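You operate a simulated robot arm through the tools that you are given. There is no shell and no other tool. Be economical: measure what you need, move in short steps, check, and stop when the job is done.

The job below is to be done with a simulated robot arm. You get a single attempt, and the scene is never put back.

Task
Hoist the curd out of the whey and set its bar down on the rim posts.
Fine: let it drip off first; free the beam to push the bar over the posts and brake it before lowering; once the hook has slipped free run it up to the top; end with the yellow hoist lever at STOP, the black one at HOLD.

Only the result counts: the job must be done as asked and must still hold three seconds after the hand-in. Knocking over, shifting, dropping, spilling or breaking anything else fails it.

Robot
A 7-joint arm with a two-finger parallel gripper on a trunk, on a base that drives. Base frame: it is fixed to the floor where the robot stands at the start and does not move with it; the origin is under the middle of the robot, x ahead of it, y to its left, z up. Lengths are in mm, angles in degrees, forces in N, time in s.
With the tool pointing down near the work surface it reaches from about 480 to 920 mm from the robot's upright axis, wherever it stands. Its first joint turns from -115.0 to 115.0 degrees. Places, roughly: beam brake lever with the black ball [900, -200, 1000]; hoist hook [1200, 2200, 900]; hoist lever with the yellow ball [600, 0, 1000]; steel bar of vat two [1100, 2100, 900]; white curd bundle [1200, 2200, 500]. Payload 3.91 kg.
The TCP is the grasp point between the finger pads, 30 mm short of the fingertips. In the tool frame z runs along the fingers and y along their closing line. The gripper opens to 110 mm. The fingers are 20 mm wide and 10 mm thick; the gripper's body (48 by 112 mm) begins 55 mm behind the TCP.
Orientation is that of the tool frame in the base frame, as [roll, pitch, yaw] about the fixed x, y, z axes, in that order (R = Rz(yaw) Ry(pitch) Rx(roll)). With the fingers straight down and closing along the base's y, the tool's x points along the base's -x, its y along +y and its z along -z.

Tools
- The arm moves only by the tool send_rows. Its argument "commands" is a list of rows, each a list of 7 numbers: the shift along the tool's x, y, z in mm, then the turn, a rotation vector about the tool's x, y, z in degrees, then the gripper command, from -1 (shut) to 1 (fully open), values between in proportion. In form: [[x, y, z, ax, ay, az, gripper], ...]. A call has 1 to 10 rows; each row is the pose to reach, as a shift and turn from the pose commanded when the call began, along the tool's axes at that moment. Rows are played at 5 a second. More than 50 mm and 8.6 degrees between two rows, or a gripper value outside its range, and nothing of the call is played. A pose out of reach is approached as far as the arm can. The call stops where the force on the tool passes 90 N (or 10 N more than at its start, if that is more) or the arm is blocked; 0.2 s more then pass. Each finger travels about 153 mm/s and halts on what it meets, pressing with about 37 N; the grip force reading is that of the motor and also rises with nothing between the fingers. The clock runs only during rows and for 0.2 s after the last one: add rows that repeat a pose to give the fingers time. The reply holds the time, the measured pose of the TCP, the force on the tool along the base axes, the opening and the grip force, in the units named above and with some noise, with the torque about the TCP (base axes, N m) and any sound that the robot's microphone picked up.
- Cameras (640 x 400 px; columns grow to the right, rows downward): "scene" is now at [195.5, 158.2, 1492.2]; the picture's right is [-0.51, -0.86, 0.00], its down [-0.59, 0.35, -0.73] and it looks along [0.62, -0.37, -0.69] (base axes); focal length 262 px, centre (320, 200). "wrist" rides on the gripper at [72, 17, -103] in the tool frame; the picture's right is [-0.23, 0.97, 0.00], its down [-0.76, -0.18, -0.62] and it looks along [-0.61, -0.14, 0.78] (tool axes); focal length 222 px, centre (320, 200). There is no depth. A picture from a camera that has moved, and an enlarged one, comes with that camera's place and axes in the base frame and with its lens. The place of the scene camera against the robot may be out by one fixed shift of up to 25 mm in any direction.
- snapshot(camera): a new picture of that camera. The clock stands still meanwhile.
- raise_lower(by): slides the trunk up (or, below 0, down) by that many mm; the arm and the scene camera ride with it, the base frame stays. It gives what a move gives, with no picture.
- roll_base(legs): drives the robot by 1 to 6 legs, each [ahead, left, turn to the left] in mm, mm and degrees, along the robot's own axes; the way and the turn of a leg run together, so that a leg with both is an arc; at most 1500 mm and 180 degrees a leg. The arm and the cameras ride along, it lands a little off, and it stops where it bumps. It gives what a move gives.
- pan_tilt(pan, tilt): turns the head with the scene camera to pan (to the left, within 80 degrees either way) and tilt (down, from -29 to 69), counted from straight ahead of the robot. It gives what a move gives.
- inspect(camera, box): a new picture of the part [left, top, right, bottom] of that camera's present view, enlarged. The clock stands still meanwhile.
- finish_job(): hands the job in; it is judged then, once.

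Work in short steps. Places have to be worked out from the pictures, the camera data and where the tool is seen: move nearer, look again, correct. Check each grasp and each placing, and mend what went wrong. You have 120 turns and 90 pictures in all, those below and enlarged ones among them. Open the gripper and draw the arm clear of the work before you hand the job in, unless the task says otherwise; then end with one line.

The tools are called after ">>>" as name(argument=value, ...) on one line, values as JSON. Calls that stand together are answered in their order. send_rows: Moves the arm, as the interface text tells. Its arguments: {"type":"object","properties":{"commands":{"type":"array"}},"required":["commands"]} The other tools are called the same way: raise_lower (by) slides the trunk up or down; roll_base (legs) drives the base; pan_tilt (pan, tilt) turns the head that bears the scene camera; snapshot (camera) takes a picture; inspect (camera, box) takes an enlarged picture of a part of a camera's view; finish_job () hands the job in.

At the start:

```text
t: 0.0
ee_pos: [541.4, -126.3, 1201.9]
tool_rot: [-180.0, -0.1, 180.0]
contact_force: [0.3, 0.2, 0.7]
torque: [0.02, 0.02, 0.02]
width: 109.8
grasp_force: 0.0
trunk travel left (down, up): [-850.0, 140.0]
robot x, y, heading: [-2.9, -1.1, -0.1]
head pan, tilt: [-31.0, 43.3]
```

scene: 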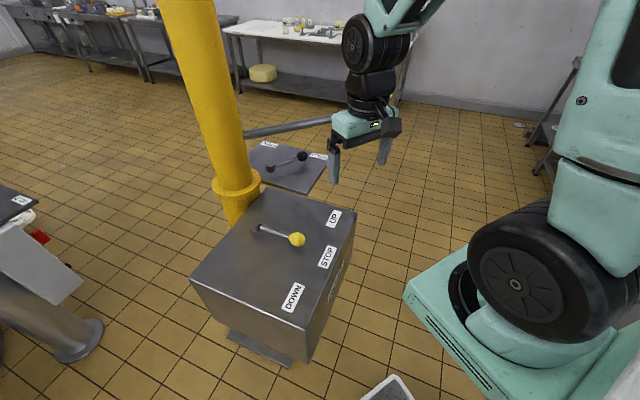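
wrist: 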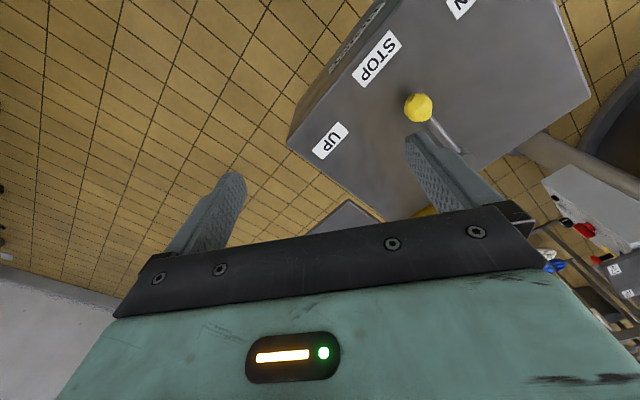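

I see the yellow lever pedestal near STOP and the black lever plate behind it. I'll look left towards the vats first.

>>> pan_tilt(pan=50, tilt=20)

>>> snapshot(camera="scene")

>>> pan_tilt(pan=0, tilt=10)

>>> snapshot(camera="scene")

```text
t: 1.5
ee_pos: [541.3, -127.3, 1201.7]
tool_rot: [-180.0, -0.1, -180.0]
contact_force: [0.5, -0.6, -0.2]
torque: [0.0, 0.02, 0.02]
width: 110.3
grasp_force: 0.0
trunk travel left (down, up): [-850.0, 140.0]
robot x, y, heading: [0.9, 0.9, -0.3]
head pan, tilt: [50.0, 20.0]
```

```text
87 pictures are left
camera scene: at [184.6, 272.0, 1528.5], right [0.77, -0.64, 0.0], down [-0.22, -0.26, -0.94], along [0.6, 0.72, -0.34], focal length 262 px, centre (320, 200)
```

scene: 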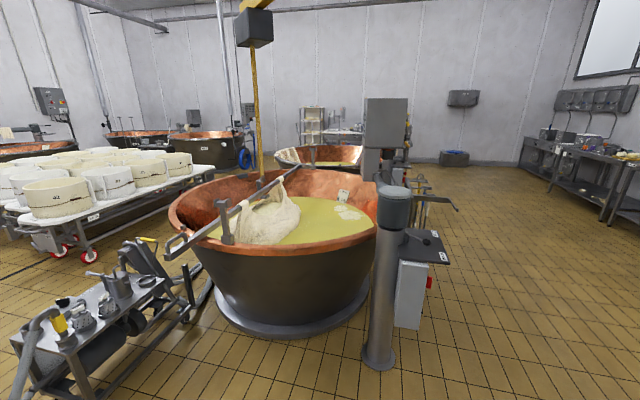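

```text
t: 2.7
ee_pos: [541.0, -126.0, 1200.8]
tool_rot: [179.9, 0.1, 180.0]
contact_force: [0.0, 0.2, 0.4]
torque: [0.0, -0.01, -0.02]
width: 109.8
grasp_force: 0.0
trunk travel left (down, up): [-850.0, 140.0]
robot x, y, heading: [1.1, -2.1, -0.1]
head pan, tilt: [0.0, 10.0]
```

```text
86 pictures are left
camera scene: at [217.7, 200.7, 1544.8], right [0.0, -1.0, 0.0], down [-0.17, 0.0, -0.98], along [0.98, 0.0, -0.17], focal length 262 px, centre (320, 200)
```

scene: 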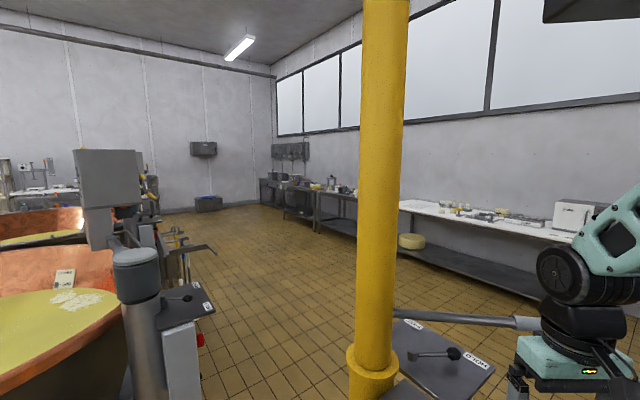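

I'll zoom in on the vat and on the lever panels.

>>> pan_tilt(pan=60, tilt=20)

>>> inspect(camera="scene", box=[210, 90, 450, 240])

>>> pan_tilt(pan=60, tilt=-25)

>>> snapshot(camera="scene")

>>> pan_tilt(pan=-25, tilt=35)

>>> snapshot(camera="scene")

>>> inspect(camera="scene", box=[200, 100, 440, 250])

```text
t: 4.0
ee_pos: [540.6, -125.8, 1201.5]
tool_rot: [-180.0, 0.0, 180.0]
contact_force: [0.5, -0.1, -0.5]
torque: [-0.04, 0.05, 0.01]
width: 110.0
grasp_force: 0.1
trunk travel left (down, up): [-850.0, 140.0]
robot x, y, heading: [1.7, 1.3, 0.1]
head pan, tilt: [60.0, 20.0]
```

```text
2.67 times, centred on (330, 165) of scene
camera zoom: at [171.3, 281.3, 1528.6], right [0.87, -0.5, 0.0], down [-0.17, -0.3, -0.94], along [0.47, 0.81, -0.34], focal length 699 px, centre (293, 293)
```

zoom: 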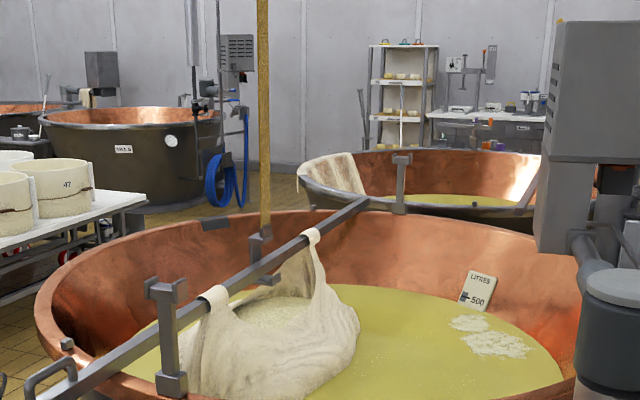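

```text
t: 5.1
ee_pos: [541.7, -126.0, 1201.5]
tool_rot: [180.0, 0.0, 180.0]
contact_force: [0.5, 0.3, 0.1]
torque: [-0.01, 0.0, -0.02]
width: 110.1
grasp_force: 0.0
trunk travel left (down, up): [-850.0, 140.0]
robot x, y, heading: [1.4, -1.0, 0.0]
head pan, tilt: [60.0, -25.0]
```

```text
84 pictures are left
camera scene: at [160.2, 262.2, 1596.5], right [0.87, -0.5, 0.0], down [0.21, 0.37, -0.91], along [0.45, 0.79, 0.42], focal length 262 px, centre (320, 200)
```

scene: 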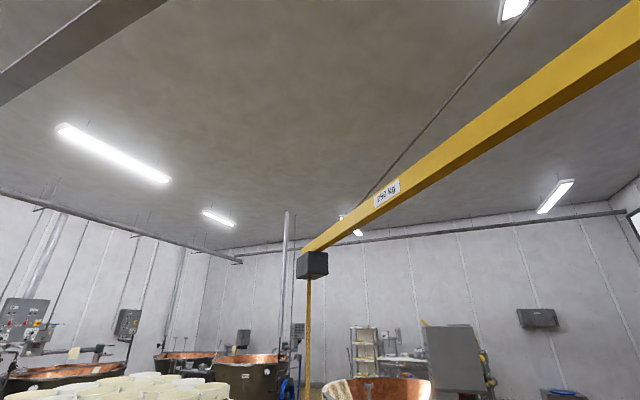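

```text
t: 6.7
ee_pos: [541.4, -127.1, 1202.1]
tool_rot: [180.0, 0.0, 180.0]
contact_force: [0.3, 0.5, -1.0]
torque: [-0.01, -0.02, 0.01]
width: 110.0
grasp_force: 0.1
trunk travel left (down, up): [-850.0, 140.0]
robot x, y, heading: [-0.3, -2.1, -0.1]
head pan, tilt: [-25.0, 35.0]
```

```text
83 pictures are left
camera scene: at [204.5, 163.5, 1504.7], right [-0.42, -0.91, 0.0], down [-0.52, 0.24, -0.82], along [0.74, -0.35, -0.57], focal length 262 px, centre (320, 200)
```

scene: 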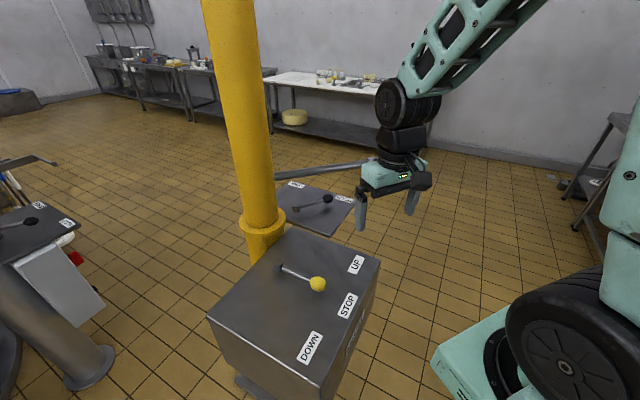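

```text
2.67 times, centred on (320, 175) of scene
camera zoom: at [204.5, 163.5, 1504.7], right [-0.42, -0.91, 0.0], down [-0.52, 0.24, -0.82], along [0.74, -0.35, -0.57], focal length 699 px, centre (320, 267)
```

zoom: 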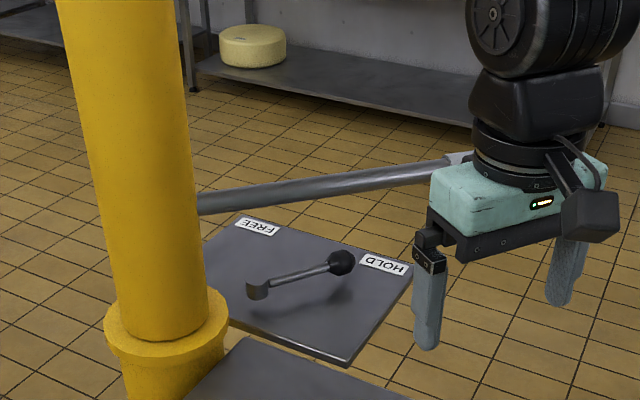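

The yellow ball triangulates to about (583, -4, ~1000), with labels UP toward -y and DOWN toward +y. I'll move above it, turning the gripper 33° so the fingers close along the lever's sweep.

>>> send_rows(commands=[[-6, 29, 10, 0, 0, -8.25, 1], [-12, 58, 20, 0, 0, -16.5, 1], [-19, 87, 30, 0, 0, -24.75, 1], [-25, 116, 40, 0, 0, -33, 1], [-25, 116, 40, 0, 0, -33, 1]])

>>> snapshot(camera="wrist")

>>> snapshot(camera="scene")

```text
t: 7.9
ee_pos: [566.2, -10.6, 1161.1]
tool_rot: [180.0, -0.1, -147.0]
contact_force: [-0.4, -0.6, -0.6]
torque: [-0.03, 0.02, -0.01]
width: 110.2
grasp_force: 0.0
trunk travel left (down, up): [-850.0, 140.0]
robot x, y, heading: [0.6, 0.3, -0.1]
head pan, tilt: [-25.0, 35.0]
```

```text
81 pictures are left
camera wrist: at [495.6, -35.1, 1264.3], right [-0.34, 0.94, 0.0], down [0.73, 0.27, 0.62], along [0.59, 0.21, -0.78], focal length 222 px, centre (320, 200)
```

wrist: 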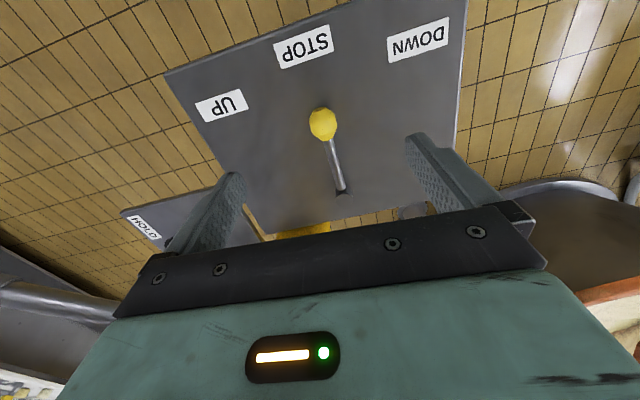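

```text
80 pictures are left
camera scene: at [204.5, 163.5, 1504.7], right [-0.42, -0.91, 0.0], down [-0.52, 0.24, -0.82], along [0.74, -0.35, -0.57], focal length 262 px, centre (320, 200)
```

scene: 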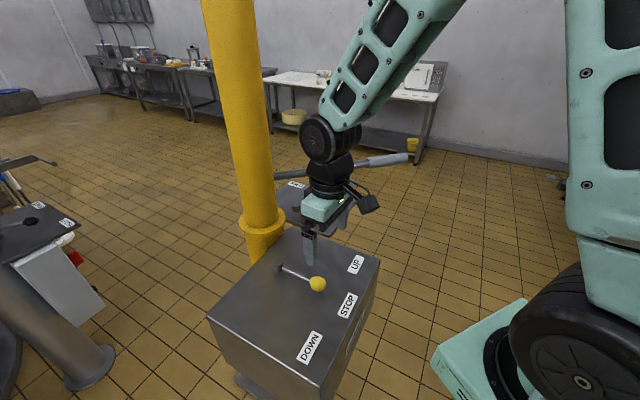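

Two wrist rays fix the yellow ball at (585, -1.5, 999). I'll lower the open fingers around it to TCP z≈1012.

>>> send_rows(commands=[[-20.9, -2.8, 30, 0, 0, 0, 1], [-20.9, -2.8, 70, 0, 0, 0, 1], [-20.9, -2.8, 110, 0, 0, 0, 1], [-20.9, -2.8, 135, 0, 0, 0, 1], [-20.9, -2.8, 149, 0, 0, 0, 1], [-20.9, -2.8, 149, 0, 0, 0, 1]])

>>> snapshot(camera="wrist")

>>> inspect(camera="scene", box=[220, 190, 420, 315])

```text
t: 9.3
ee_pos: [585.9, -3.1, 1012.2]
tool_rot: [-180.0, 0.0, -147.0]
contact_force: [-0.2, 0.2, 0.5]
torque: [0.03, 0.0, 0.02]
width: 109.9
grasp_force: 0.1
trunk travel left (down, up): [-850.0, 140.0]
robot x, y, heading: [2.2, 4.2, 0.2]
head pan, tilt: [-25.0, 35.0]
```

```text
79 pictures are left
camera wrist: at [514.4, -27.7, 1116.6], right [-0.34, 0.94, 0.0], down [0.74, 0.27, 0.62], along [0.59, 0.21, -0.78], focal length 222 px, centre (320, 200)
```

wrist: 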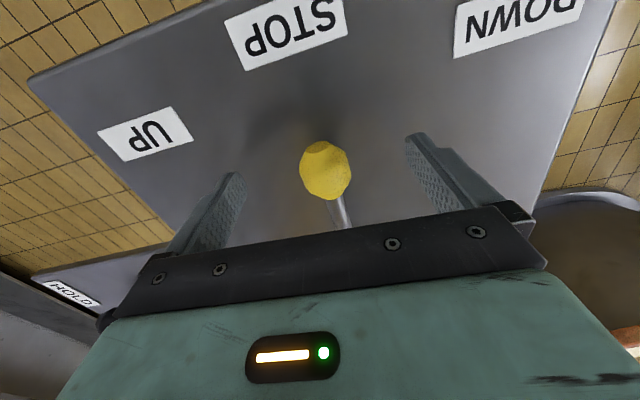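

```text
3.20 times, centred on (320, 252) of scene
camera zoom: at [204.5, 163.5, 1504.7], right [-0.42, -0.91, 0.0], down [-0.52, 0.24, -0.82], along [0.74, -0.35, -0.57], focal length 839 px, centre (320, 32)
```

zoom: 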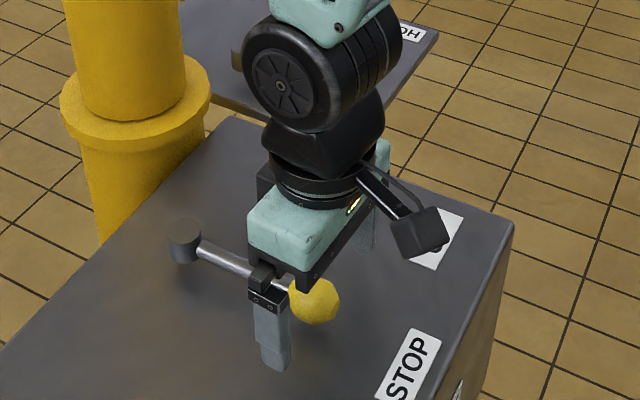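

The ball is centred between the fingers. I'll half-close to about 50 mm as a cage and swing along the arc to UP.

>>> send_rows(commands=[[0, 0, 0, 0, 0, 0, -0.15], [0, 0, 0, 0, 0, 0, -0.15], [-2.2, -16.4, 0, 0, 0, -8, -0.15], [-6.8, -32.4, 0, 0, 0, -16, -0.15], [-13.5, -47.6, 0, 0, 0, -24, -0.15], [-22.2, -61.7, 0, 0, 0, -32, -0.15], [-28.7, -69.9, 0, 0, 0, -37, -0.15]])

>>> snapshot(camera="wrist")

```text
t: 10.9
ee_pos: [648.2, -43.2, 1013.5]
tool_rot: [-180.0, 0.0, -109.9]
contact_force: [-0.8, 0.4, 0.9]
torque: [-0.03, -0.02, 0.0]
width: 46.8
grasp_force: 0.0
trunk travel left (down, up): [-850.0, 140.0]
robot x, y, heading: [-0.7, -2.2, -0.1]
head pan, tilt: [-25.0, 35.0]
```

```text
77 pictures are left
camera wrist: at [606.0, -105.7, 1116.7], right [-0.84, 0.54, 0.0], down [0.43, 0.66, 0.62], along [0.34, 0.52, -0.78], focal length 222 px, centre (320, 200)
```

wrist: 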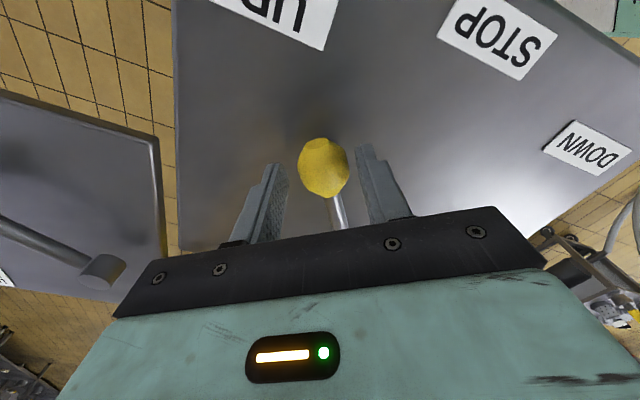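

The lever now points at UP. I'll look at the vat to see whether the load is rising.

>>> pan_tilt(pan=60, tilt=10)

>>> inspect(camera="scene", box=[180, 60, 500, 260])

```text
t: 12.5
ee_pos: [646.6, -45.0, 1013.2]
tool_rot: [-179.9, -0.1, -110.0]
contact_force: [0.7, 0.1, 0.1]
torque: [0.0, 0.03, -0.03]
width: 46.9
grasp_force: 0.1
trunk travel left (down, up): [-850.0, 140.0]
robot x, y, heading: [-0.8, -3.5, 0.3]
head pan, tilt: [60.0, 10.0]
```

```text
2.00 times, centred on (340, 160) of scene
camera zoom: at [171.2, 281.2, 1544.8], right [0.87, -0.5, 0.0], down [-0.09, -0.15, -0.98], along [0.49, 0.85, -0.17], focal length 524 px, centre (280, 280)
```

zoom: 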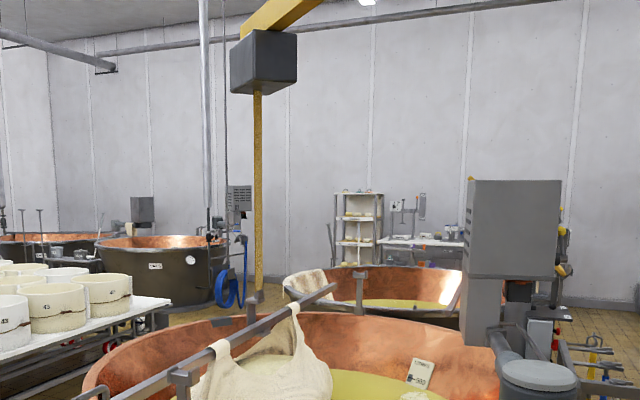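

The bar has begun to rise. I'll hold for a couple of seconds and look again at a better tilt.

>>> pan_tilt(pan=60, tilt=18)

>>> inspect(camera="scene", box=[180, 60, 500, 260])

>>> send_rows(commands=[[0, 0, 0, 0, 0, 0, -0.15], [0, 0, 0, 0, 0, 0, -0.15], [0, 0, 0, 0, 0, 0, -0.15], [0, 0, 0, 0, 0, 0, -0.15], [0, 0, 0, 0, 0, 0, -0.15]])

>>> inspect(camera="scene", box=[180, 60, 500, 260])

```text
t: 13.2
ee_pos: [647.9, -44.3, 1012.8]
tool_rot: [-179.9, 0.0, -110.0]
contact_force: [-0.9, -1.0, -0.3]
torque: [0.02, 0.01, -0.02]
width: 46.8
grasp_force: 0.1
trunk travel left (down, up): [-850.0, 140.0]
robot x, y, heading: [0.8, -1.2, 0.1]
head pan, tilt: [60.0, 18.0]
```

```text
2.00 times, centred on (340, 160) of scene
camera zoom: at [171.4, 281.5, 1531.8], right [0.87, -0.5, 0.0], down [-0.15, -0.27, -0.95], along [0.48, 0.82, -0.31], focal length 524 px, centre (280, 280)
```

zoom: 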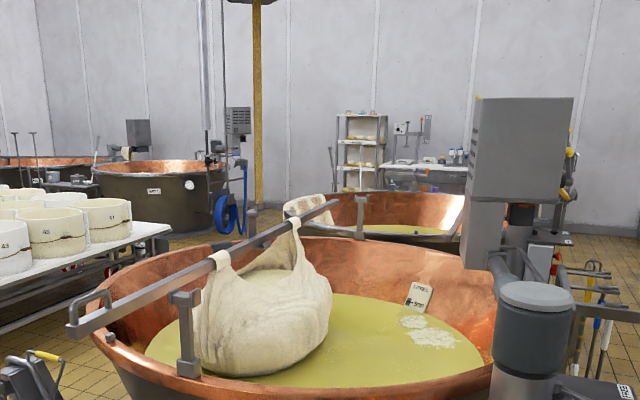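

```text
t: 14.4
ee_pos: [645.9, -44.2, 1012.9]
tool_rot: [179.9, 0.0, -110.0]
contact_force: [0.6, 0.0, -0.1]
torque: [0.0, -0.01, -0.02]
width: 46.7
grasp_force: 0.0
trunk travel left (down, up): [-850.0, 140.0]
robot x, y, heading: [-2.4, 3.2, -0.4]
head pan, tilt: [60.0, 18.0]
```

```text
2.00 times, centred on (340, 160) of scene
camera zoom: at [171.4, 281.5, 1531.8], right [0.87, -0.5, 0.0], down [-0.15, -0.27, -0.95], along [0.48, 0.82, -0.31], focal length 524 px, centre (280, 280)
```

zoom: 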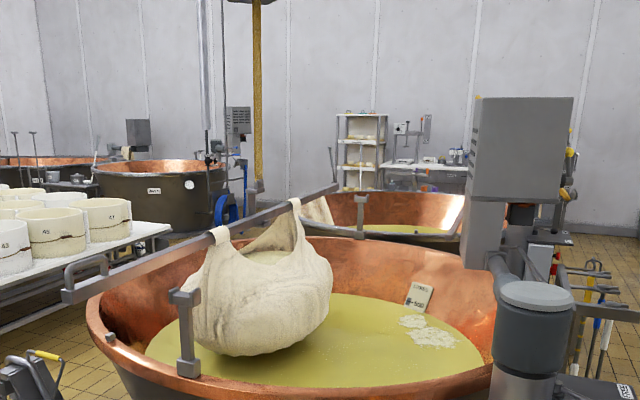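

Hoisting runs at about 80 mm/s and the curd is just leaving the whey. I'll give it about a second more, then swing the lever back to STOP.

>>> send_rows(commands=[[0, 0, 0, 0, 0, 0, -0.15], [0, 0, 0, 0, 0, 0, -0.15], [0, 0, 0, 0, 0, 0, -0.15], [-0.1, 16.6, 0, 0, 0, 8, -0.15], [-2.4, 33, 0, 0, 0, 16, -0.15], [-7.1, 49, 0, 0, 0, 24, -0.15], [-13.9, 64.1, 0, 0, 0, 32, -0.15], [-21.1, 76, 0, 0, 0, 38.7, -0.15], [-21.1, 76, 0, 0, 0, 38.7, -0.15]])

>>> snapshot(camera="wrist")

>>> snapshot(camera="scene")

```text
t: 16.4
ee_pos: [584.1, 1.6, 1012.2]
tool_rot: [-179.9, 0.1, -148.8]
contact_force: [-0.8, -0.1, -0.8]
torque: [-0.02, 0.01, 0.03]
width: 46.5
grasp_force: 0.0
trunk travel left (down, up): [-850.0, 140.0]
robot x, y, heading: [-2.1, -3.2, 0.2]
head pan, tilt: [60.0, 18.0]
```

```text
73 pictures are left
camera wrist: at [511.8, -21.2, 1115.9], right [-0.31, 0.95, 0.0], down [0.74, 0.24, 0.62], along [0.59, 0.19, -0.78], focal length 222 px, centre (320, 200)
```

wrist: 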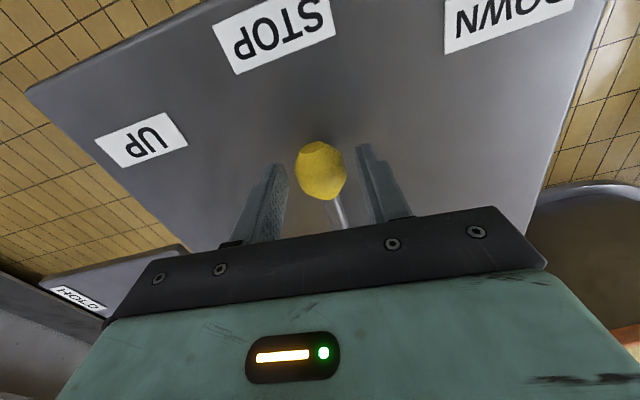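

```text
72 pictures are left
camera scene: at [171.3, 281.5, 1531.8], right [0.87, -0.5, 0.0], down [-0.15, -0.27, -0.95], along [0.48, 0.82, -0.31], focal length 262 px, centre (320, 200)
```

scene: 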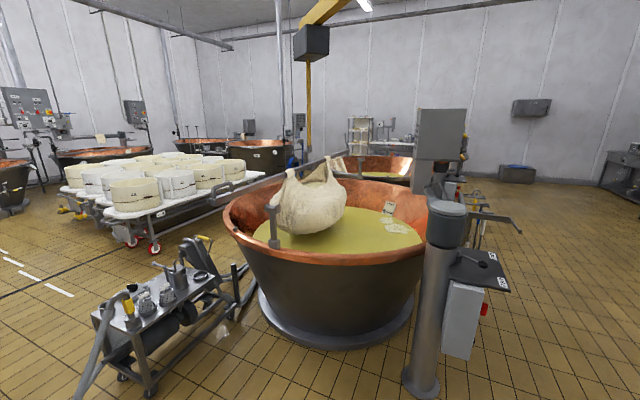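

The ball points at STOP again. I'll open and lift off it, then check that the load is steady and dripping.

>>> send_rows(commands=[[0, 0, 0, 0, 0, 0, 0.3], [0, 0, -40, 0, 0, 0, 0.3], [0, 0, -80, 0, 0, 0, 0.3], [0, 0, -120, 0, 0, 0, 0.3], [0, 0, -140, 0, 0, 0, 0.3]])

>>> inspect(camera="scene", box=[200, 120, 440, 270])

>>> send_rows(commands=[[0, 0, 0, 0, 0, 0, 0.3], [0, 0, 0, 0, 0, 0, 0.3], [0, 0, 0, 0, 0, 0, 0.3], [0, 0, 0, 0, 0, 0, 0.3], [0, 0, 0, 0, 0, 0, 0.3], [0, 0, 0, 0, 0, 0, 0.3], [0, 0, 0, 0, 0, 0, 0.3], [0, 0, 0, 0, 0, 0, 0.3], [0, 0, 0, 0, 0, 0, 0.3], [0, 0, 0, 0, 0, 0, 0.3]])

>>> inspect(camera="scene", box=[200, 120, 440, 270])

```text
t: 17.6
ee_pos: [582.1, 2.7, 1152.9]
tool_rot: [180.0, 0.0, -148.7]
contact_force: [1.3, 0.0, -0.4]
torque: [0.01, 0.0, 0.03]
width: 71.4
grasp_force: 0.1
trunk travel left (down, up): [-850.0, 140.0]
robot x, y, heading: [3.0, 1.5, 0.0]
head pan, tilt: [60.0, 18.0]
```

```text
2.67 times, centred on (320, 195) of scene
camera zoom: at [171.5, 281.6, 1531.7], right [0.87, -0.5, 0.0], down [-0.15, -0.27, -0.95], along [0.48, 0.82, -0.31], focal length 699 px, centre (320, 213)
```

zoom: 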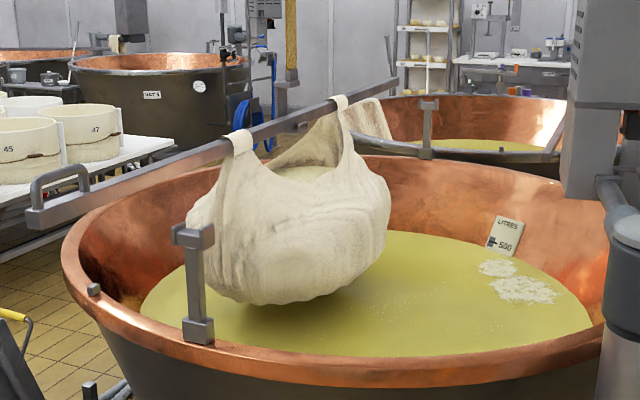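

```text
t: 19.8
ee_pos: [584.2, 2.0, 1151.8]
tool_rot: [179.9, 0.0, -148.7]
contact_force: [-0.6, -0.1, 0.4]
torque: [0.0, 0.01, 0.01]
width: 71.4
grasp_force: 0.1
trunk travel left (down, up): [-850.0, 140.0]
robot x, y, heading: [0.9, -2.6, -0.1]
head pan, tilt: [60.0, 18.0]
```

```text
2.67 times, centred on (320, 195) of scene
camera zoom: at [171.3, 281.5, 1531.8], right [0.87, -0.5, 0.0], down [-0.15, -0.27, -0.95], along [0.48, 0.82, -0.31], focal length 699 px, centre (320, 213)
```

zoom: 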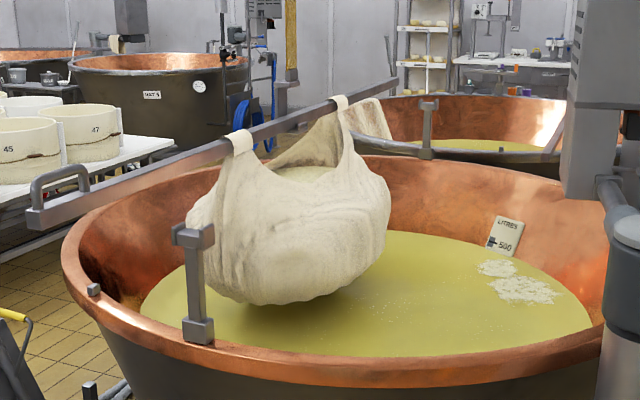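

The load is steady, STOP holds. Before driving toward the brake lever I'll check the floor near the robot for obstacles.

>>> pan_tilt(pan=-50, tilt=60)

>>> snapshot(camera="scene")

>>> pan_tilt(pan=-75, tilt=35)

>>> snapshot(camera="scene")

```text
t: 21.7
ee_pos: [583.8, 1.0, 1152.0]
tool_rot: [-180.0, 0.0, -148.6]
contact_force: [0.4, -0.8, 0.2]
torque: [0.0, -0.03, 0.0]
width: 71.7
grasp_force: 0.2
trunk travel left (down, up): [-850.0, 140.0]
robot x, y, heading: [1.4, -1.5, -0.0]
head pan, tilt: [-50.0, 60.0]
```

```text
69 pictures are left
camera scene: at [167.6, 149.6, 1470.4], right [-0.77, -0.64, 0.0], down [-0.56, 0.66, -0.5], along [0.32, -0.38, -0.87], focal length 262 px, centre (320, 200)
```

scene: 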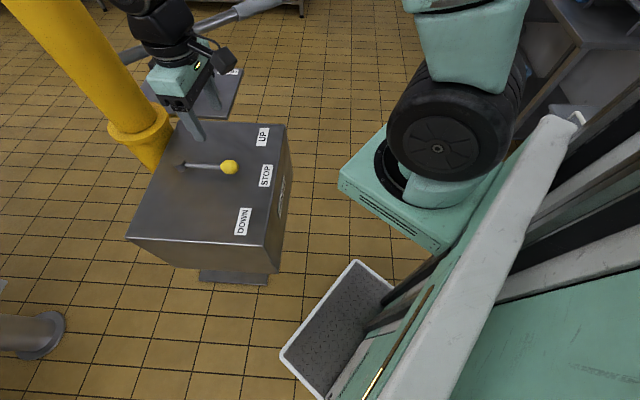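

```text
t: 22.6
ee_pos: [583.1, 0.8, 1151.2]
tool_rot: [-179.9, -0.1, -148.8]
contact_force: [0.8, 0.9, 0.0]
torque: [-0.02, 0.01, 0.02]
width: 71.3
grasp_force: 0.0
trunk travel left (down, up): [-850.0, 140.0]
robot x, y, heading: [-1.7, 0.7, -0.1]
head pan, tilt: [-75.0, 35.0]
```

```text
68 pictures are left
camera scene: at [147.5, 115.6, 1504.6], right [-0.97, -0.26, 0.0], down [-0.15, 0.55, -0.82], along [0.21, -0.79, -0.57], focal length 262 px, centre (320, 200)
```

scene: 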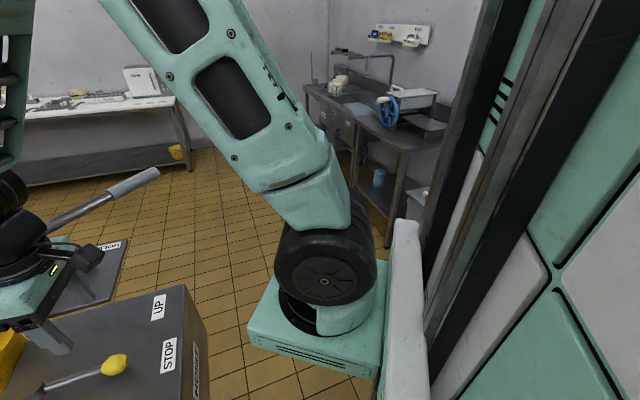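

The white tray is part of the robot's own base; the way right and ahead is clear. I'll drive 650 right, then 200 ahead.

>>> roll_base(legs=[[0, -650, 0], [200, 0, 0]])

>>> pan_tilt(pan=25, tilt=35)

>>> snapshot(camera="scene")

>>> pan_tilt(pan=70, tilt=15)

>>> snapshot(camera="scene")

```text
t: 27.4
ee_pos: [783.9, -652.6, 1152.8]
tool_rot: [180.0, 0.1, -148.7]
contact_force: [0.0, 0.3, 0.4]
torque: [-0.02, -0.01, 0.02]
width: 71.5
grasp_force: 0.1
trunk travel left (down, up): [-850.0, 140.0]
robot x, y, heading: [205.2, -655.2, -0.0]
head pan, tilt: [-75.0, 35.0]
```

```text
t: 29.2
ee_pos: [784.3, -653.0, 1151.0]
tool_rot: [-179.9, 0.0, -148.8]
contact_force: [-0.2, -0.6, -0.5]
torque: [0.02, 0.01, 0.02]
width: 71.2
grasp_force: 0.1
trunk travel left (down, up): [-850.0, 140.0]
robot x, y, heading: [200.8, -652.3, 0.0]
head pan, tilt: [25.0, 35.0]
```

```text
67 pictures are left
camera scene: at [406.0, -417.5, 1504.7], right [0.42, -0.91, 0.0], down [-0.52, -0.24, -0.82], along [0.74, 0.35, -0.57], focal length 262 px, centre (320, 200)
```

scene: 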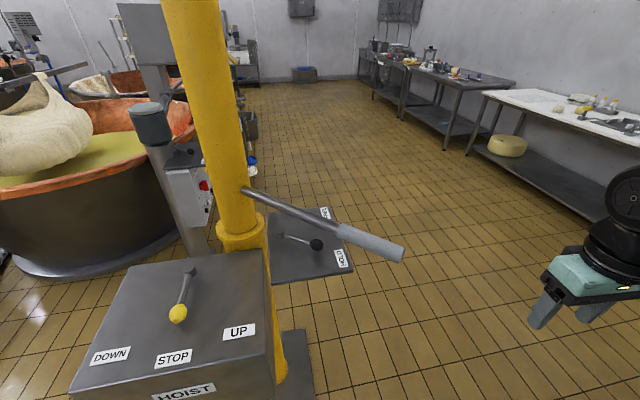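

```text
t: 30.3
ee_pos: [785.0, -653.0, 1152.5]
tool_rot: [180.0, 0.0, -148.7]
contact_force: [0.3, -0.7, -0.3]
torque: [0.0, -0.01, -0.02]
width: 71.5
grasp_force: 0.1
trunk travel left (down, up): [-850.0, 140.0]
robot x, y, heading: [202.9, -652.3, -0.1]
head pan, tilt: [70.0, 15.0]
```

```text
66 pictures are left
camera scene: at [358.2, -366.9, 1536.7], right [0.94, -0.34, 0.0], down [-0.09, -0.24, -0.97], along [0.33, 0.91, -0.26], focal length 262 px, centre (320, 200)
```

scene: 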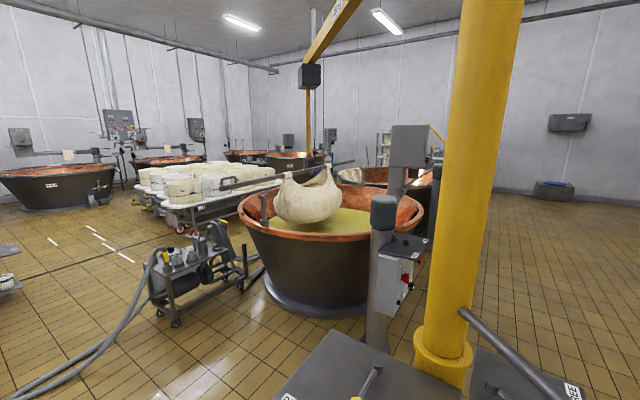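

A second vantage on the vat. I'll enlarge it to triangulate bar and posts.

>>> inspect(camera="scene", box=[210, 140, 402, 260])

```text
3.33 times, centred on (306, 200) of scene
camera zoom: at [358.2, -366.9, 1536.7], right [0.94, -0.34, 0.0], down [-0.09, -0.24, -0.97], along [0.33, 0.91, -0.26], focal length 874 px, centre (367, 200)
```

zoom: 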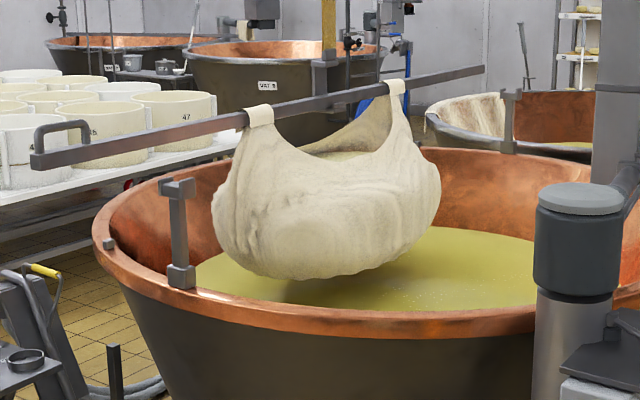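

Triangulation: posts at about (604,1529) and (2015,2577), top z≈1078; bar parallel to them at z≈1140, offset ~184 mm to the left, so it clears the post tops. The tiller passes over the brake lever, so I want to work from the -y side facing +y; I'll check the space there first.

>>> pan_tilt(pan=-45, tilt=30)

>>> snapshot(camera="scene")

```text
t: 32.2
ee_pos: [785.7, -654.4, 1150.9]
tool_rot: [-180.0, 0.0, -148.7]
contact_force: [0.2, 0.1, 0.0]
torque: [-0.01, 0.02, 0.02]
width: 71.7
grasp_force: 0.1
trunk travel left (down, up): [-850.0, 140.0]
robot x, y, heading: [201.2, -652.6, 0.2]
head pan, tilt: [-45.0, 30.0]
```

```text
64 pictures are left
camera scene: at [390.2, -518.6, 1512.5], right [-0.71, -0.71, 0.0], down [-0.35, 0.35, -0.87], along [0.61, -0.61, -0.5], focal length 262 px, centre (320, 200)
```

scene: 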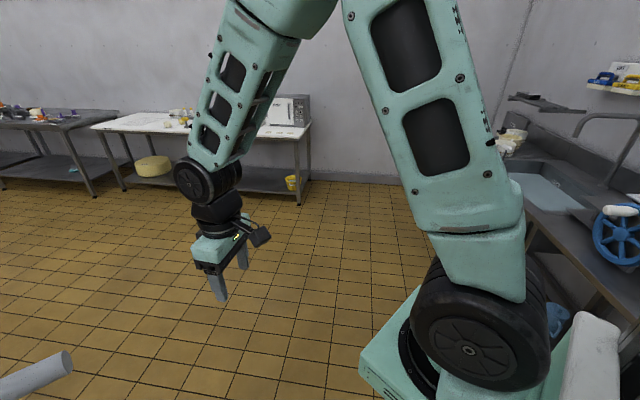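

The area is clear. I'll drive to about (1000, -900) and turn to face +y.

>>> roll_base(legs=[[0, -250, 0], [800, 0, 0], [0, 0, 90]])

>>> pan_tilt(pan=5, tilt=40)

>>> snapshot(camera="scene")

>>> snapshot(camera="wrist")

```text
t: 41.8
ee_pos: [994.2, -321.3, 1152.7]
tool_rot: [-179.9, 0.0, -57.9]
contact_force: [-0.3, 0.1, 0.0]
torque: [-0.02, 0.01, 0.04]
width: 71.7
grasp_force: 0.0
trunk travel left (down, up): [-850.0, 140.0]
robot x, y, heading: [1004.1, -903.4, 90.5]
head pan, tilt: [-45.0, 30.0]
```

```text
t: 43.0
ee_pos: [992.8, -320.8, 1151.7]
tool_rot: [-179.9, -0.1, -57.9]
contact_force: [0.7, 0.2, 0.3]
torque: [0.03, 0.01, 0.03]
width: 71.4
grasp_force: 0.0
trunk travel left (down, up): [-850.0, 140.0]
robot x, y, heading: [1005.2, -901.0, 90.6]
head pan, tilt: [5.0, 40.0]
```

```text
63 pictures are left
camera scene: at [770.3, -684.1, 1497.1], right [1.0, 0.1, 0.0], down [0.06, -0.64, -0.77], along [-0.08, 0.76, -0.64], focal length 262 px, centre (320, 200)
```

scene: 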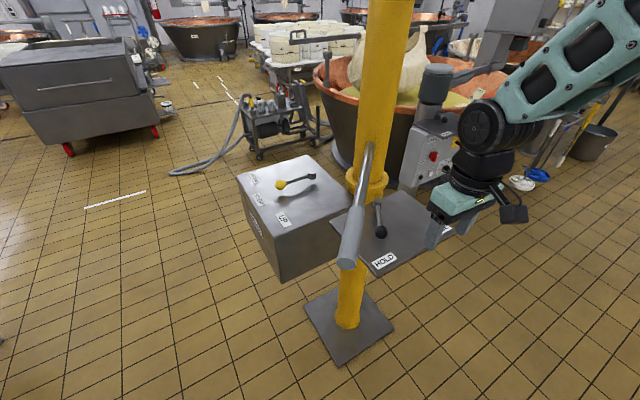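

```text
62 pictures are left
camera wrist: at [1016.7, -390.0, 1255.3], right [-0.95, -0.32, 0.0], down [-0.25, 0.74, 0.62], along [-0.2, 0.59, -0.78], focal length 222 px, centre (320, 200)
```

wrist: 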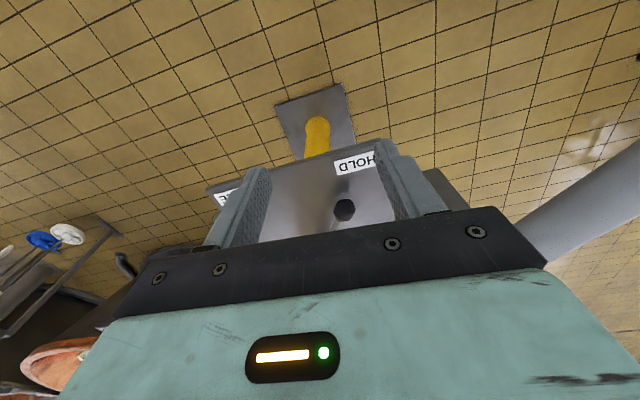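

The arm has a clear view of the brake ball, roughly (900-910, -185). I'll turn the gripper to yaw 0 (camera on the +x side) and shift toward it, keeping high and right of the tiller.

>>> send_rows(commands=[[-9, -7, 0, 0, 0, -8.3, 0], [-18, -14, 0, 0, 0, -16.6, -0.5], [-27, -20, 0, 0, 0, -24.9, -1], [-36, -27, 0, 0, 0, -33.2, -1], [-46, -34, 0, 0, 0, -41.5, -1], [-56, -41, 0, 0, 0, -49.8, -1], [-73, -54, 0, 0, 0, -57.9, -1], [-73, -54, 0, 0, 0, -57.9, -1]])

>>> send_rows(commands=[[0, 0, 0, 0, -8, 0, -1], [0, 0, 0, 0, -16, 0, -1], [0, 0, 0, 0, -24, 0, -1], [0, 0, 0, 0, -30, 0, -1], [0, 0, 0, 0, -30, 0, -1]])

>>> snapshot(camera="wrist")

>>> inspect(camera="scene", box=[280, 100, 600, 300])

```text
t: 44.8
ee_pos: [1000.0, -230.0, 1153.0]
tool_rot: [179.9, 0.0, 0.0]
contact_force: [0.8, 0.0, 0.0]
torque: [0.03, 0.04, -0.01]
width: 0.3
grasp_force: 37.0
trunk travel left (down, up): [-850.0, 140.0]
robot x, y, heading: [1003.4, -902.1, 90.8]
head pan, tilt: [5.0, 40.0]
```

```text
t: 46.0
ee_pos: [1001.7, -230.4, 1151.5]
tool_rot: [-179.9, 30.0, -0.1]
contact_force: [0.0, 0.6, 0.5]
torque: [0.01, 0.03, 0.01]
width: 0.1
grasp_force: 36.9
trunk travel left (down, up): [-850.0, 140.0]
robot x, y, heading: [1004.7, -901.3, 90.7]
head pan, tilt: [5.0, 40.0]
```

```text
61 pictures are left
camera wrist: at [1114.2, -246.0, 1205.0], right [-0.2, -0.97, 0.11], down [-0.35, 0.18, 0.92], along [-0.92, 0.14, -0.37], focal length 222 px, centre (320, 200)
```

wrist: 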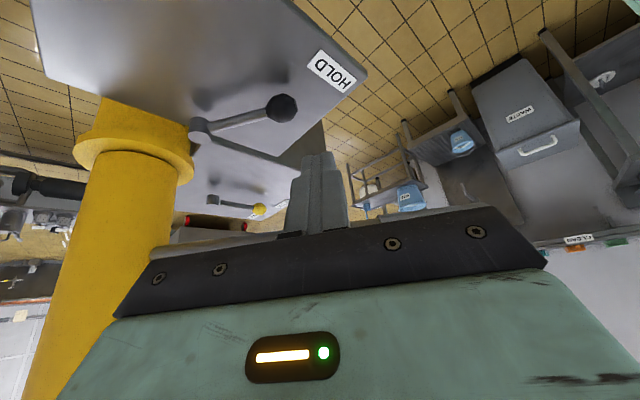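

```text
2.00 times, centred on (440, 200) of scene
camera zoom: at [770.4, -684.1, 1497.1], right [0.99, 0.1, 0.0], down [0.06, -0.64, -0.77], along [-0.08, 0.76, -0.64], focal length 524 px, centre (80, 200)
```

zoom: 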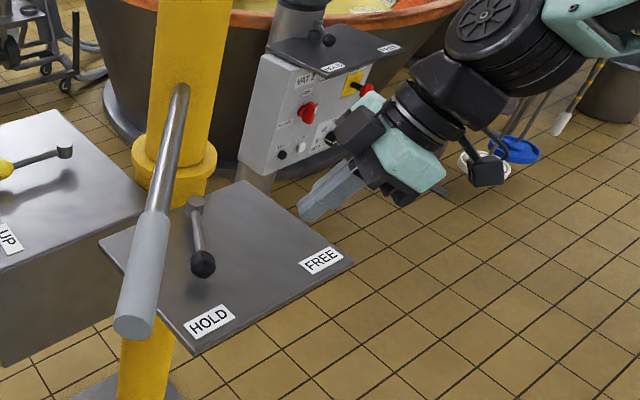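

Two wrist rays agree on the brake ball: (905, -181, 987), pivot (901, -60). The tiller runs at z≈1169, x≈820 there, so there is room. I'll bring the closed fingers down on the ball's -x side.

>>> send_rows(commands=[[-14, -16, 40, 0, 0, 0, -1], [-28, -32, 80, 0, 0, 0, -1], [-42, -49, 118, 0, 0, 0, -1], [-42, -49, 118, 0, 0, 0, -1]])

>>> snapshot(camera="wrist")

>>> inspect(camera="scene", box=[320, 150, 480, 250])

```text
t: 47.0
ee_pos: [906.5, -180.4, 1068.1]
tool_rot: [-180.0, 30.0, 0.0]
contact_force: [0.7, -0.3, 0.8]
torque: [0.0, -0.02, 0.01]
width: 0.2
grasp_force: 36.3
trunk travel left (down, up): [-850.0, 140.0]
robot x, y, heading: [1003.3, -903.5, 90.6]
head pan, tilt: [5.0, 40.0]
```

```text
59 pictures are left
camera wrist: at [1019.9, -196.9, 1121.8], right [-0.2, -0.97, 0.11], down [-0.35, 0.18, 0.92], along [-0.92, 0.14, -0.37], focal length 222 px, centre (320, 200)
```

wrist: 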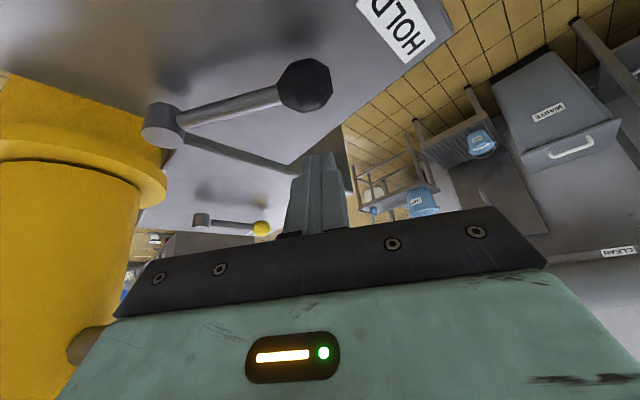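

```text
4.00 times, centred on (400, 200) of scene
camera zoom: at [770.3, -684.1, 1497.1], right [0.99, 0.1, 0.0], down [0.06, -0.64, -0.77], along [-0.08, 0.76, -0.64], focal length 1049 px, centre (0, 200)
```

zoom: 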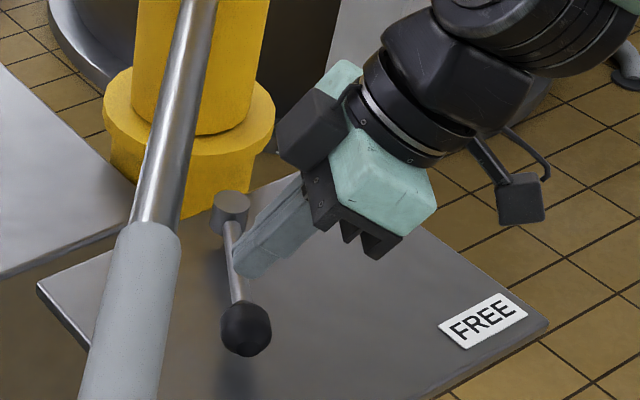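

Ball confirmed at (905, -180, 987). Now slide down along the finger axis to its -x side.

>>> send_rows(commands=[[0, 0, 25, 0, 0, 0, -1], [0, 0, 50, 0, 0, 0, -1], [0, 0, 76, 0, 0, 0, -1], [0, 0, 76, 0, 0, 0, -1]])

>>> snapshot(camera="wrist")

>>> inspect(camera="scene", box=[320, 150, 480, 250])

```text
t: 48.0
ee_pos: [867.6, -180.3, 1002.7]
tool_rot: [180.0, 30.0, -0.1]
contact_force: [0.0, -0.5, 0.4]
torque: [0.02, -0.02, 0.05]
width: 0.2
grasp_force: 37.4
trunk travel left (down, up): [-850.0, 140.0]
robot x, y, heading: [1002.7, -906.2, 90.8]
head pan, tilt: [5.0, 40.0]
```

```text
57 pictures are left
camera wrist: at [981.0, -197.0, 1056.6], right [-0.2, -0.97, 0.11], down [-0.35, 0.18, 0.92], along [-0.92, 0.14, -0.37], focal length 222 px, centre (320, 200)
```

wrist: 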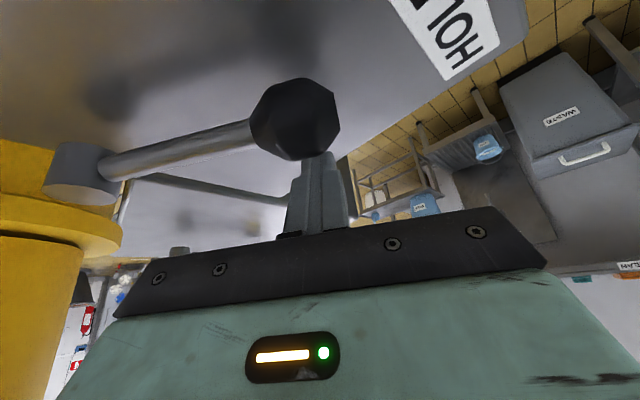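

```text
4.00 times, centred on (400, 200) of scene
camera zoom: at [770.3, -684.1, 1497.1], right [0.99, 0.1, 0.0], down [0.06, -0.64, -0.77], along [-0.08, 0.76, -0.64], focal length 1049 px, centre (0, 200)
```

zoom: 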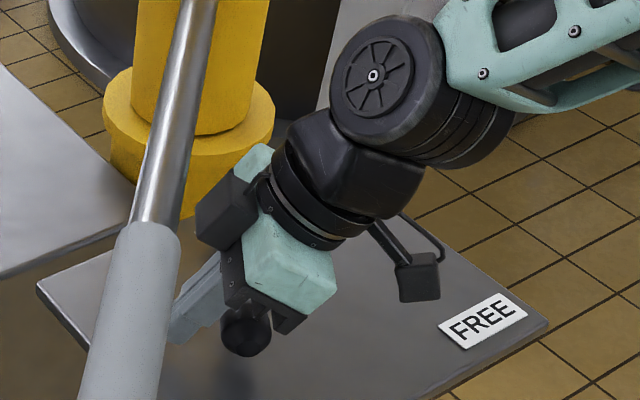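

The fingers stand behind the ball on the -x side. I'll push it along its arc to FREE.

>>> send_rows(commands=[[26, 1, -15, 0, 0, 0, -1], [47.6, 3, -27.5, 0, 0, 0, -1], [66, -2, -38, 0, 0, 0, -1], [84, -9, -48.5, 0, 0, 0, -1], [107.8, -27, -62.2, 0, 0, 0, -1], [120, -43, -69, 0, 0, 0, -1], [128.2, -56, -74, 0, 0, 0, -1], [128.2, -56, -74, 0, 0, 0, -1]])

>>> inspect(camera="scene", box=[320, 150, 480, 250])

>>> snapshot(camera="wrist")

```text
t: 49.8
ee_pos: [1016.0, -125.0, 1003.7]
tool_rot: [180.0, 30.0, -0.1]
contact_force: [0.1, 1.1, 0.6]
torque: [-0.05, 0.01, -0.02]
width: 0.1
grasp_force: 36.7
trunk travel left (down, up): [-850.0, 140.0]
robot x, y, heading: [1001.9, -903.4, 90.9]
head pan, tilt: [5.0, 40.0]
```

```text
4.00 times, centred on (400, 200) of scene
camera zoom: at [770.4, -684.1, 1497.1], right [0.99, 0.1, 0.0], down [0.06, -0.64, -0.77], along [-0.08, 0.76, -0.64], focal length 1049 px, centre (0, 200)
```

zoom: 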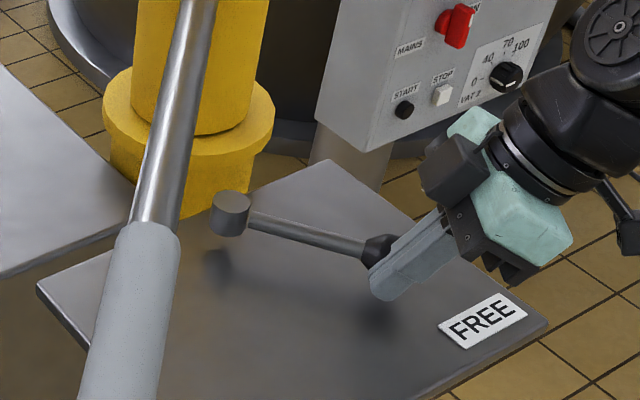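

```text
54 pictures are left
camera wrist: at [1128.9, -141.3, 1056.9], right [-0.2, -0.97, 0.11], down [-0.35, 0.18, 0.92], along [-0.92, 0.14, -0.37], focal length 222 px, centre (320, 200)
```

wrist: 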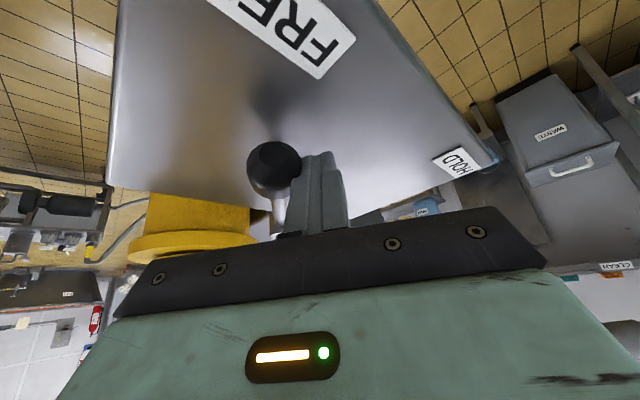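

The lever now points to FREE. I'll retract along the finger axis, straighten the tool and rise above the tiller.

>>> send_rows(commands=[[0, 0, -40, 0, 0, 0, -1], [0, 0, -80, 0, 0, 0, -1], [0, 0, -120, 0, 0, 0, -1], [-21, 0, -157, 0, 8, 0, -1], [-42, 0, -194, 0, 16, 0, -1], [-63, 0, -230, 0, 24, 0, -1], [-85, 0, -267, 0, 30, 0, -1], [-85, 0, -267, 0, 30, 0, -1]])

>>> pan_tilt(pan=-8, tilt=20)

>>> snapshot(camera="scene")

```text
t: 51.6
ee_pos: [1073.7, -124.4, 1281.9]
tool_rot: [-180.0, -0.1, 0.1]
contact_force: [0.6, -0.4, -0.1]
torque: [0.01, -0.03, 0.01]
width: 0.1
grasp_force: 37.2
trunk travel left (down, up): [-850.0, 140.0]
robot x, y, heading: [1001.6, -903.9, 90.7]
head pan, tilt: [5.0, 40.0]
```

```text
t: 52.4
ee_pos: [1072.8, -123.8, 1279.4]
tool_rot: [-180.0, 0.0, 0.0]
contact_force: [-0.4, -0.7, -0.2]
torque: [0.0, -0.03, 0.02]
width: 0.0
grasp_force: 37.0
trunk travel left (down, up): [-850.0, 140.0]
robot x, y, heading: [1005.3, -906.6, 90.6]
head pan, tilt: [-8.0, 20.0]
```

```text
53 pictures are left
camera scene: at [790.5, -676.3, 1528.5], right [0.99, -0.13, 0.0], down [-0.04, -0.34, -0.94], along [0.12, 0.93, -0.34], focal length 262 px, centre (320, 200)
```

scene: 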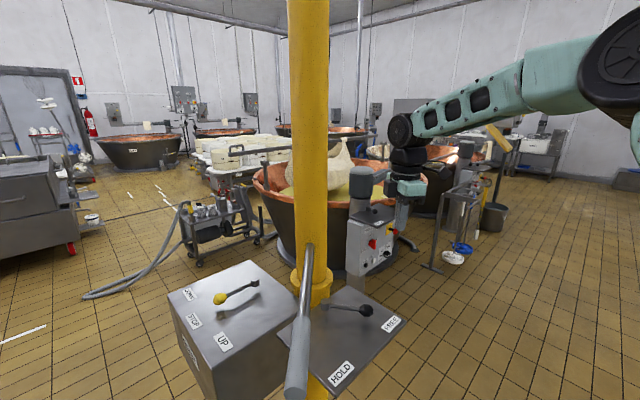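

I'll move over the tiller's grip and turn the fingers across it.

>>> send_rows(commands=[[-23, 19, 0, 0, 0, 8.17, -1], [-45, 38, 0, 0, 0, 16.3, -1], [-68, 57, 0, 0, 0, 24.5, -1], [-91, 75, 0, 0, 0, 32.7, -1], [-114, 94, 0, 0, 0, 40.8, -1], [-136, 113, 0, 0, 0, 49, -1]])

>>> send_rows(commands=[[-1, 30, 0, 0, 0, 8.17, 0.5], [-2, 59, 0, 0, 0, 16.3, 0.5], [-3, 89, 0, 0, 0, 24.5, 0.5], [-3, 118, 0, 0, 0, 32.7, 0.5], [-4, 148, 0, 0, 0, 40.8, 0.5], [-5, 177, 0, 0, 0, 49, 0.5], [-5, 177, 0, 0, 0, 49, 0.5]])

>>> snapshot(camera="wrist")

>>> snapshot(camera="scene")

```text
t: 53.8
ee_pos: [939.6, -237.5, 1280.1]
tool_rot: [-180.0, 0.0, -49.2]
contact_force: [0.2, 0.3, -0.3]
torque: [-0.03, 0.04, 0.02]
width: 0.0
grasp_force: 36.8
trunk travel left (down, up): [-850.0, 140.0]
robot x, y, heading: [1001.9, -905.8, 90.6]
head pan, tilt: [-8.0, 20.0]
```

```text
t: 55.4
ee_pos: [802.1, -350.2, 1277.2]
tool_rot: [-180.0, 0.0, -98.0]
contact_force: [0.4, 0.5, -0.5]
torque: [-0.01, -0.01, -0.03]
width: 82.6
grasp_force: 0.1
trunk travel left (down, up): [-850.0, 140.0]
robot x, y, heading: [999.3, -900.6, 91.0]
head pan, tilt: [-8.0, 20.0]
```

```text
52 pictures are left
camera wrist: at [774.7, -418.7, 1381.9], right [-0.93, 0.36, 0.0], down [0.28, 0.73, 0.62], along [0.23, 0.58, -0.78], focal length 222 px, centre (320, 200)
```

wrist: 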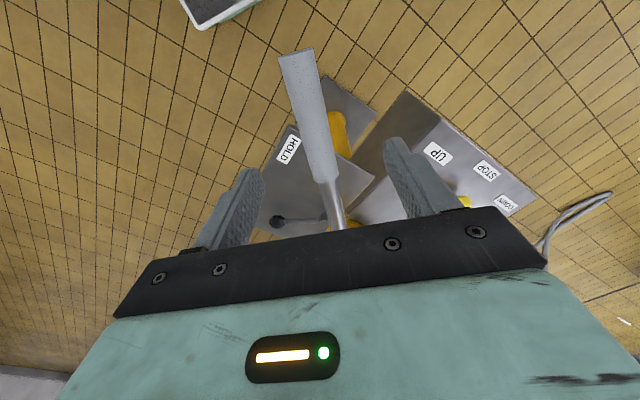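

```text
51 pictures are left
camera scene: at [790.5, -676.4, 1528.5], right [0.99, -0.13, 0.0], down [-0.04, -0.34, -0.94], along [0.12, 0.93, -0.34], focal length 262 px, centre (320, 200)
```

scene: 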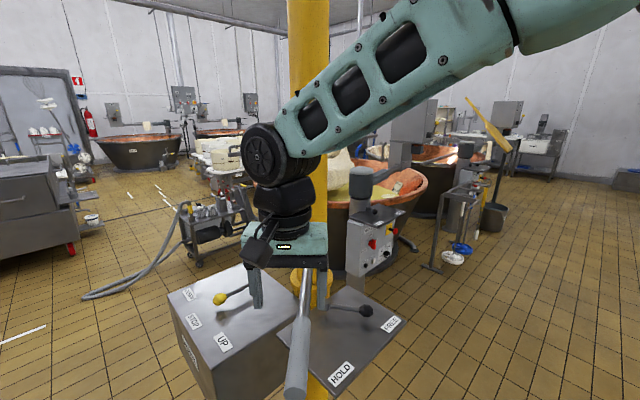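

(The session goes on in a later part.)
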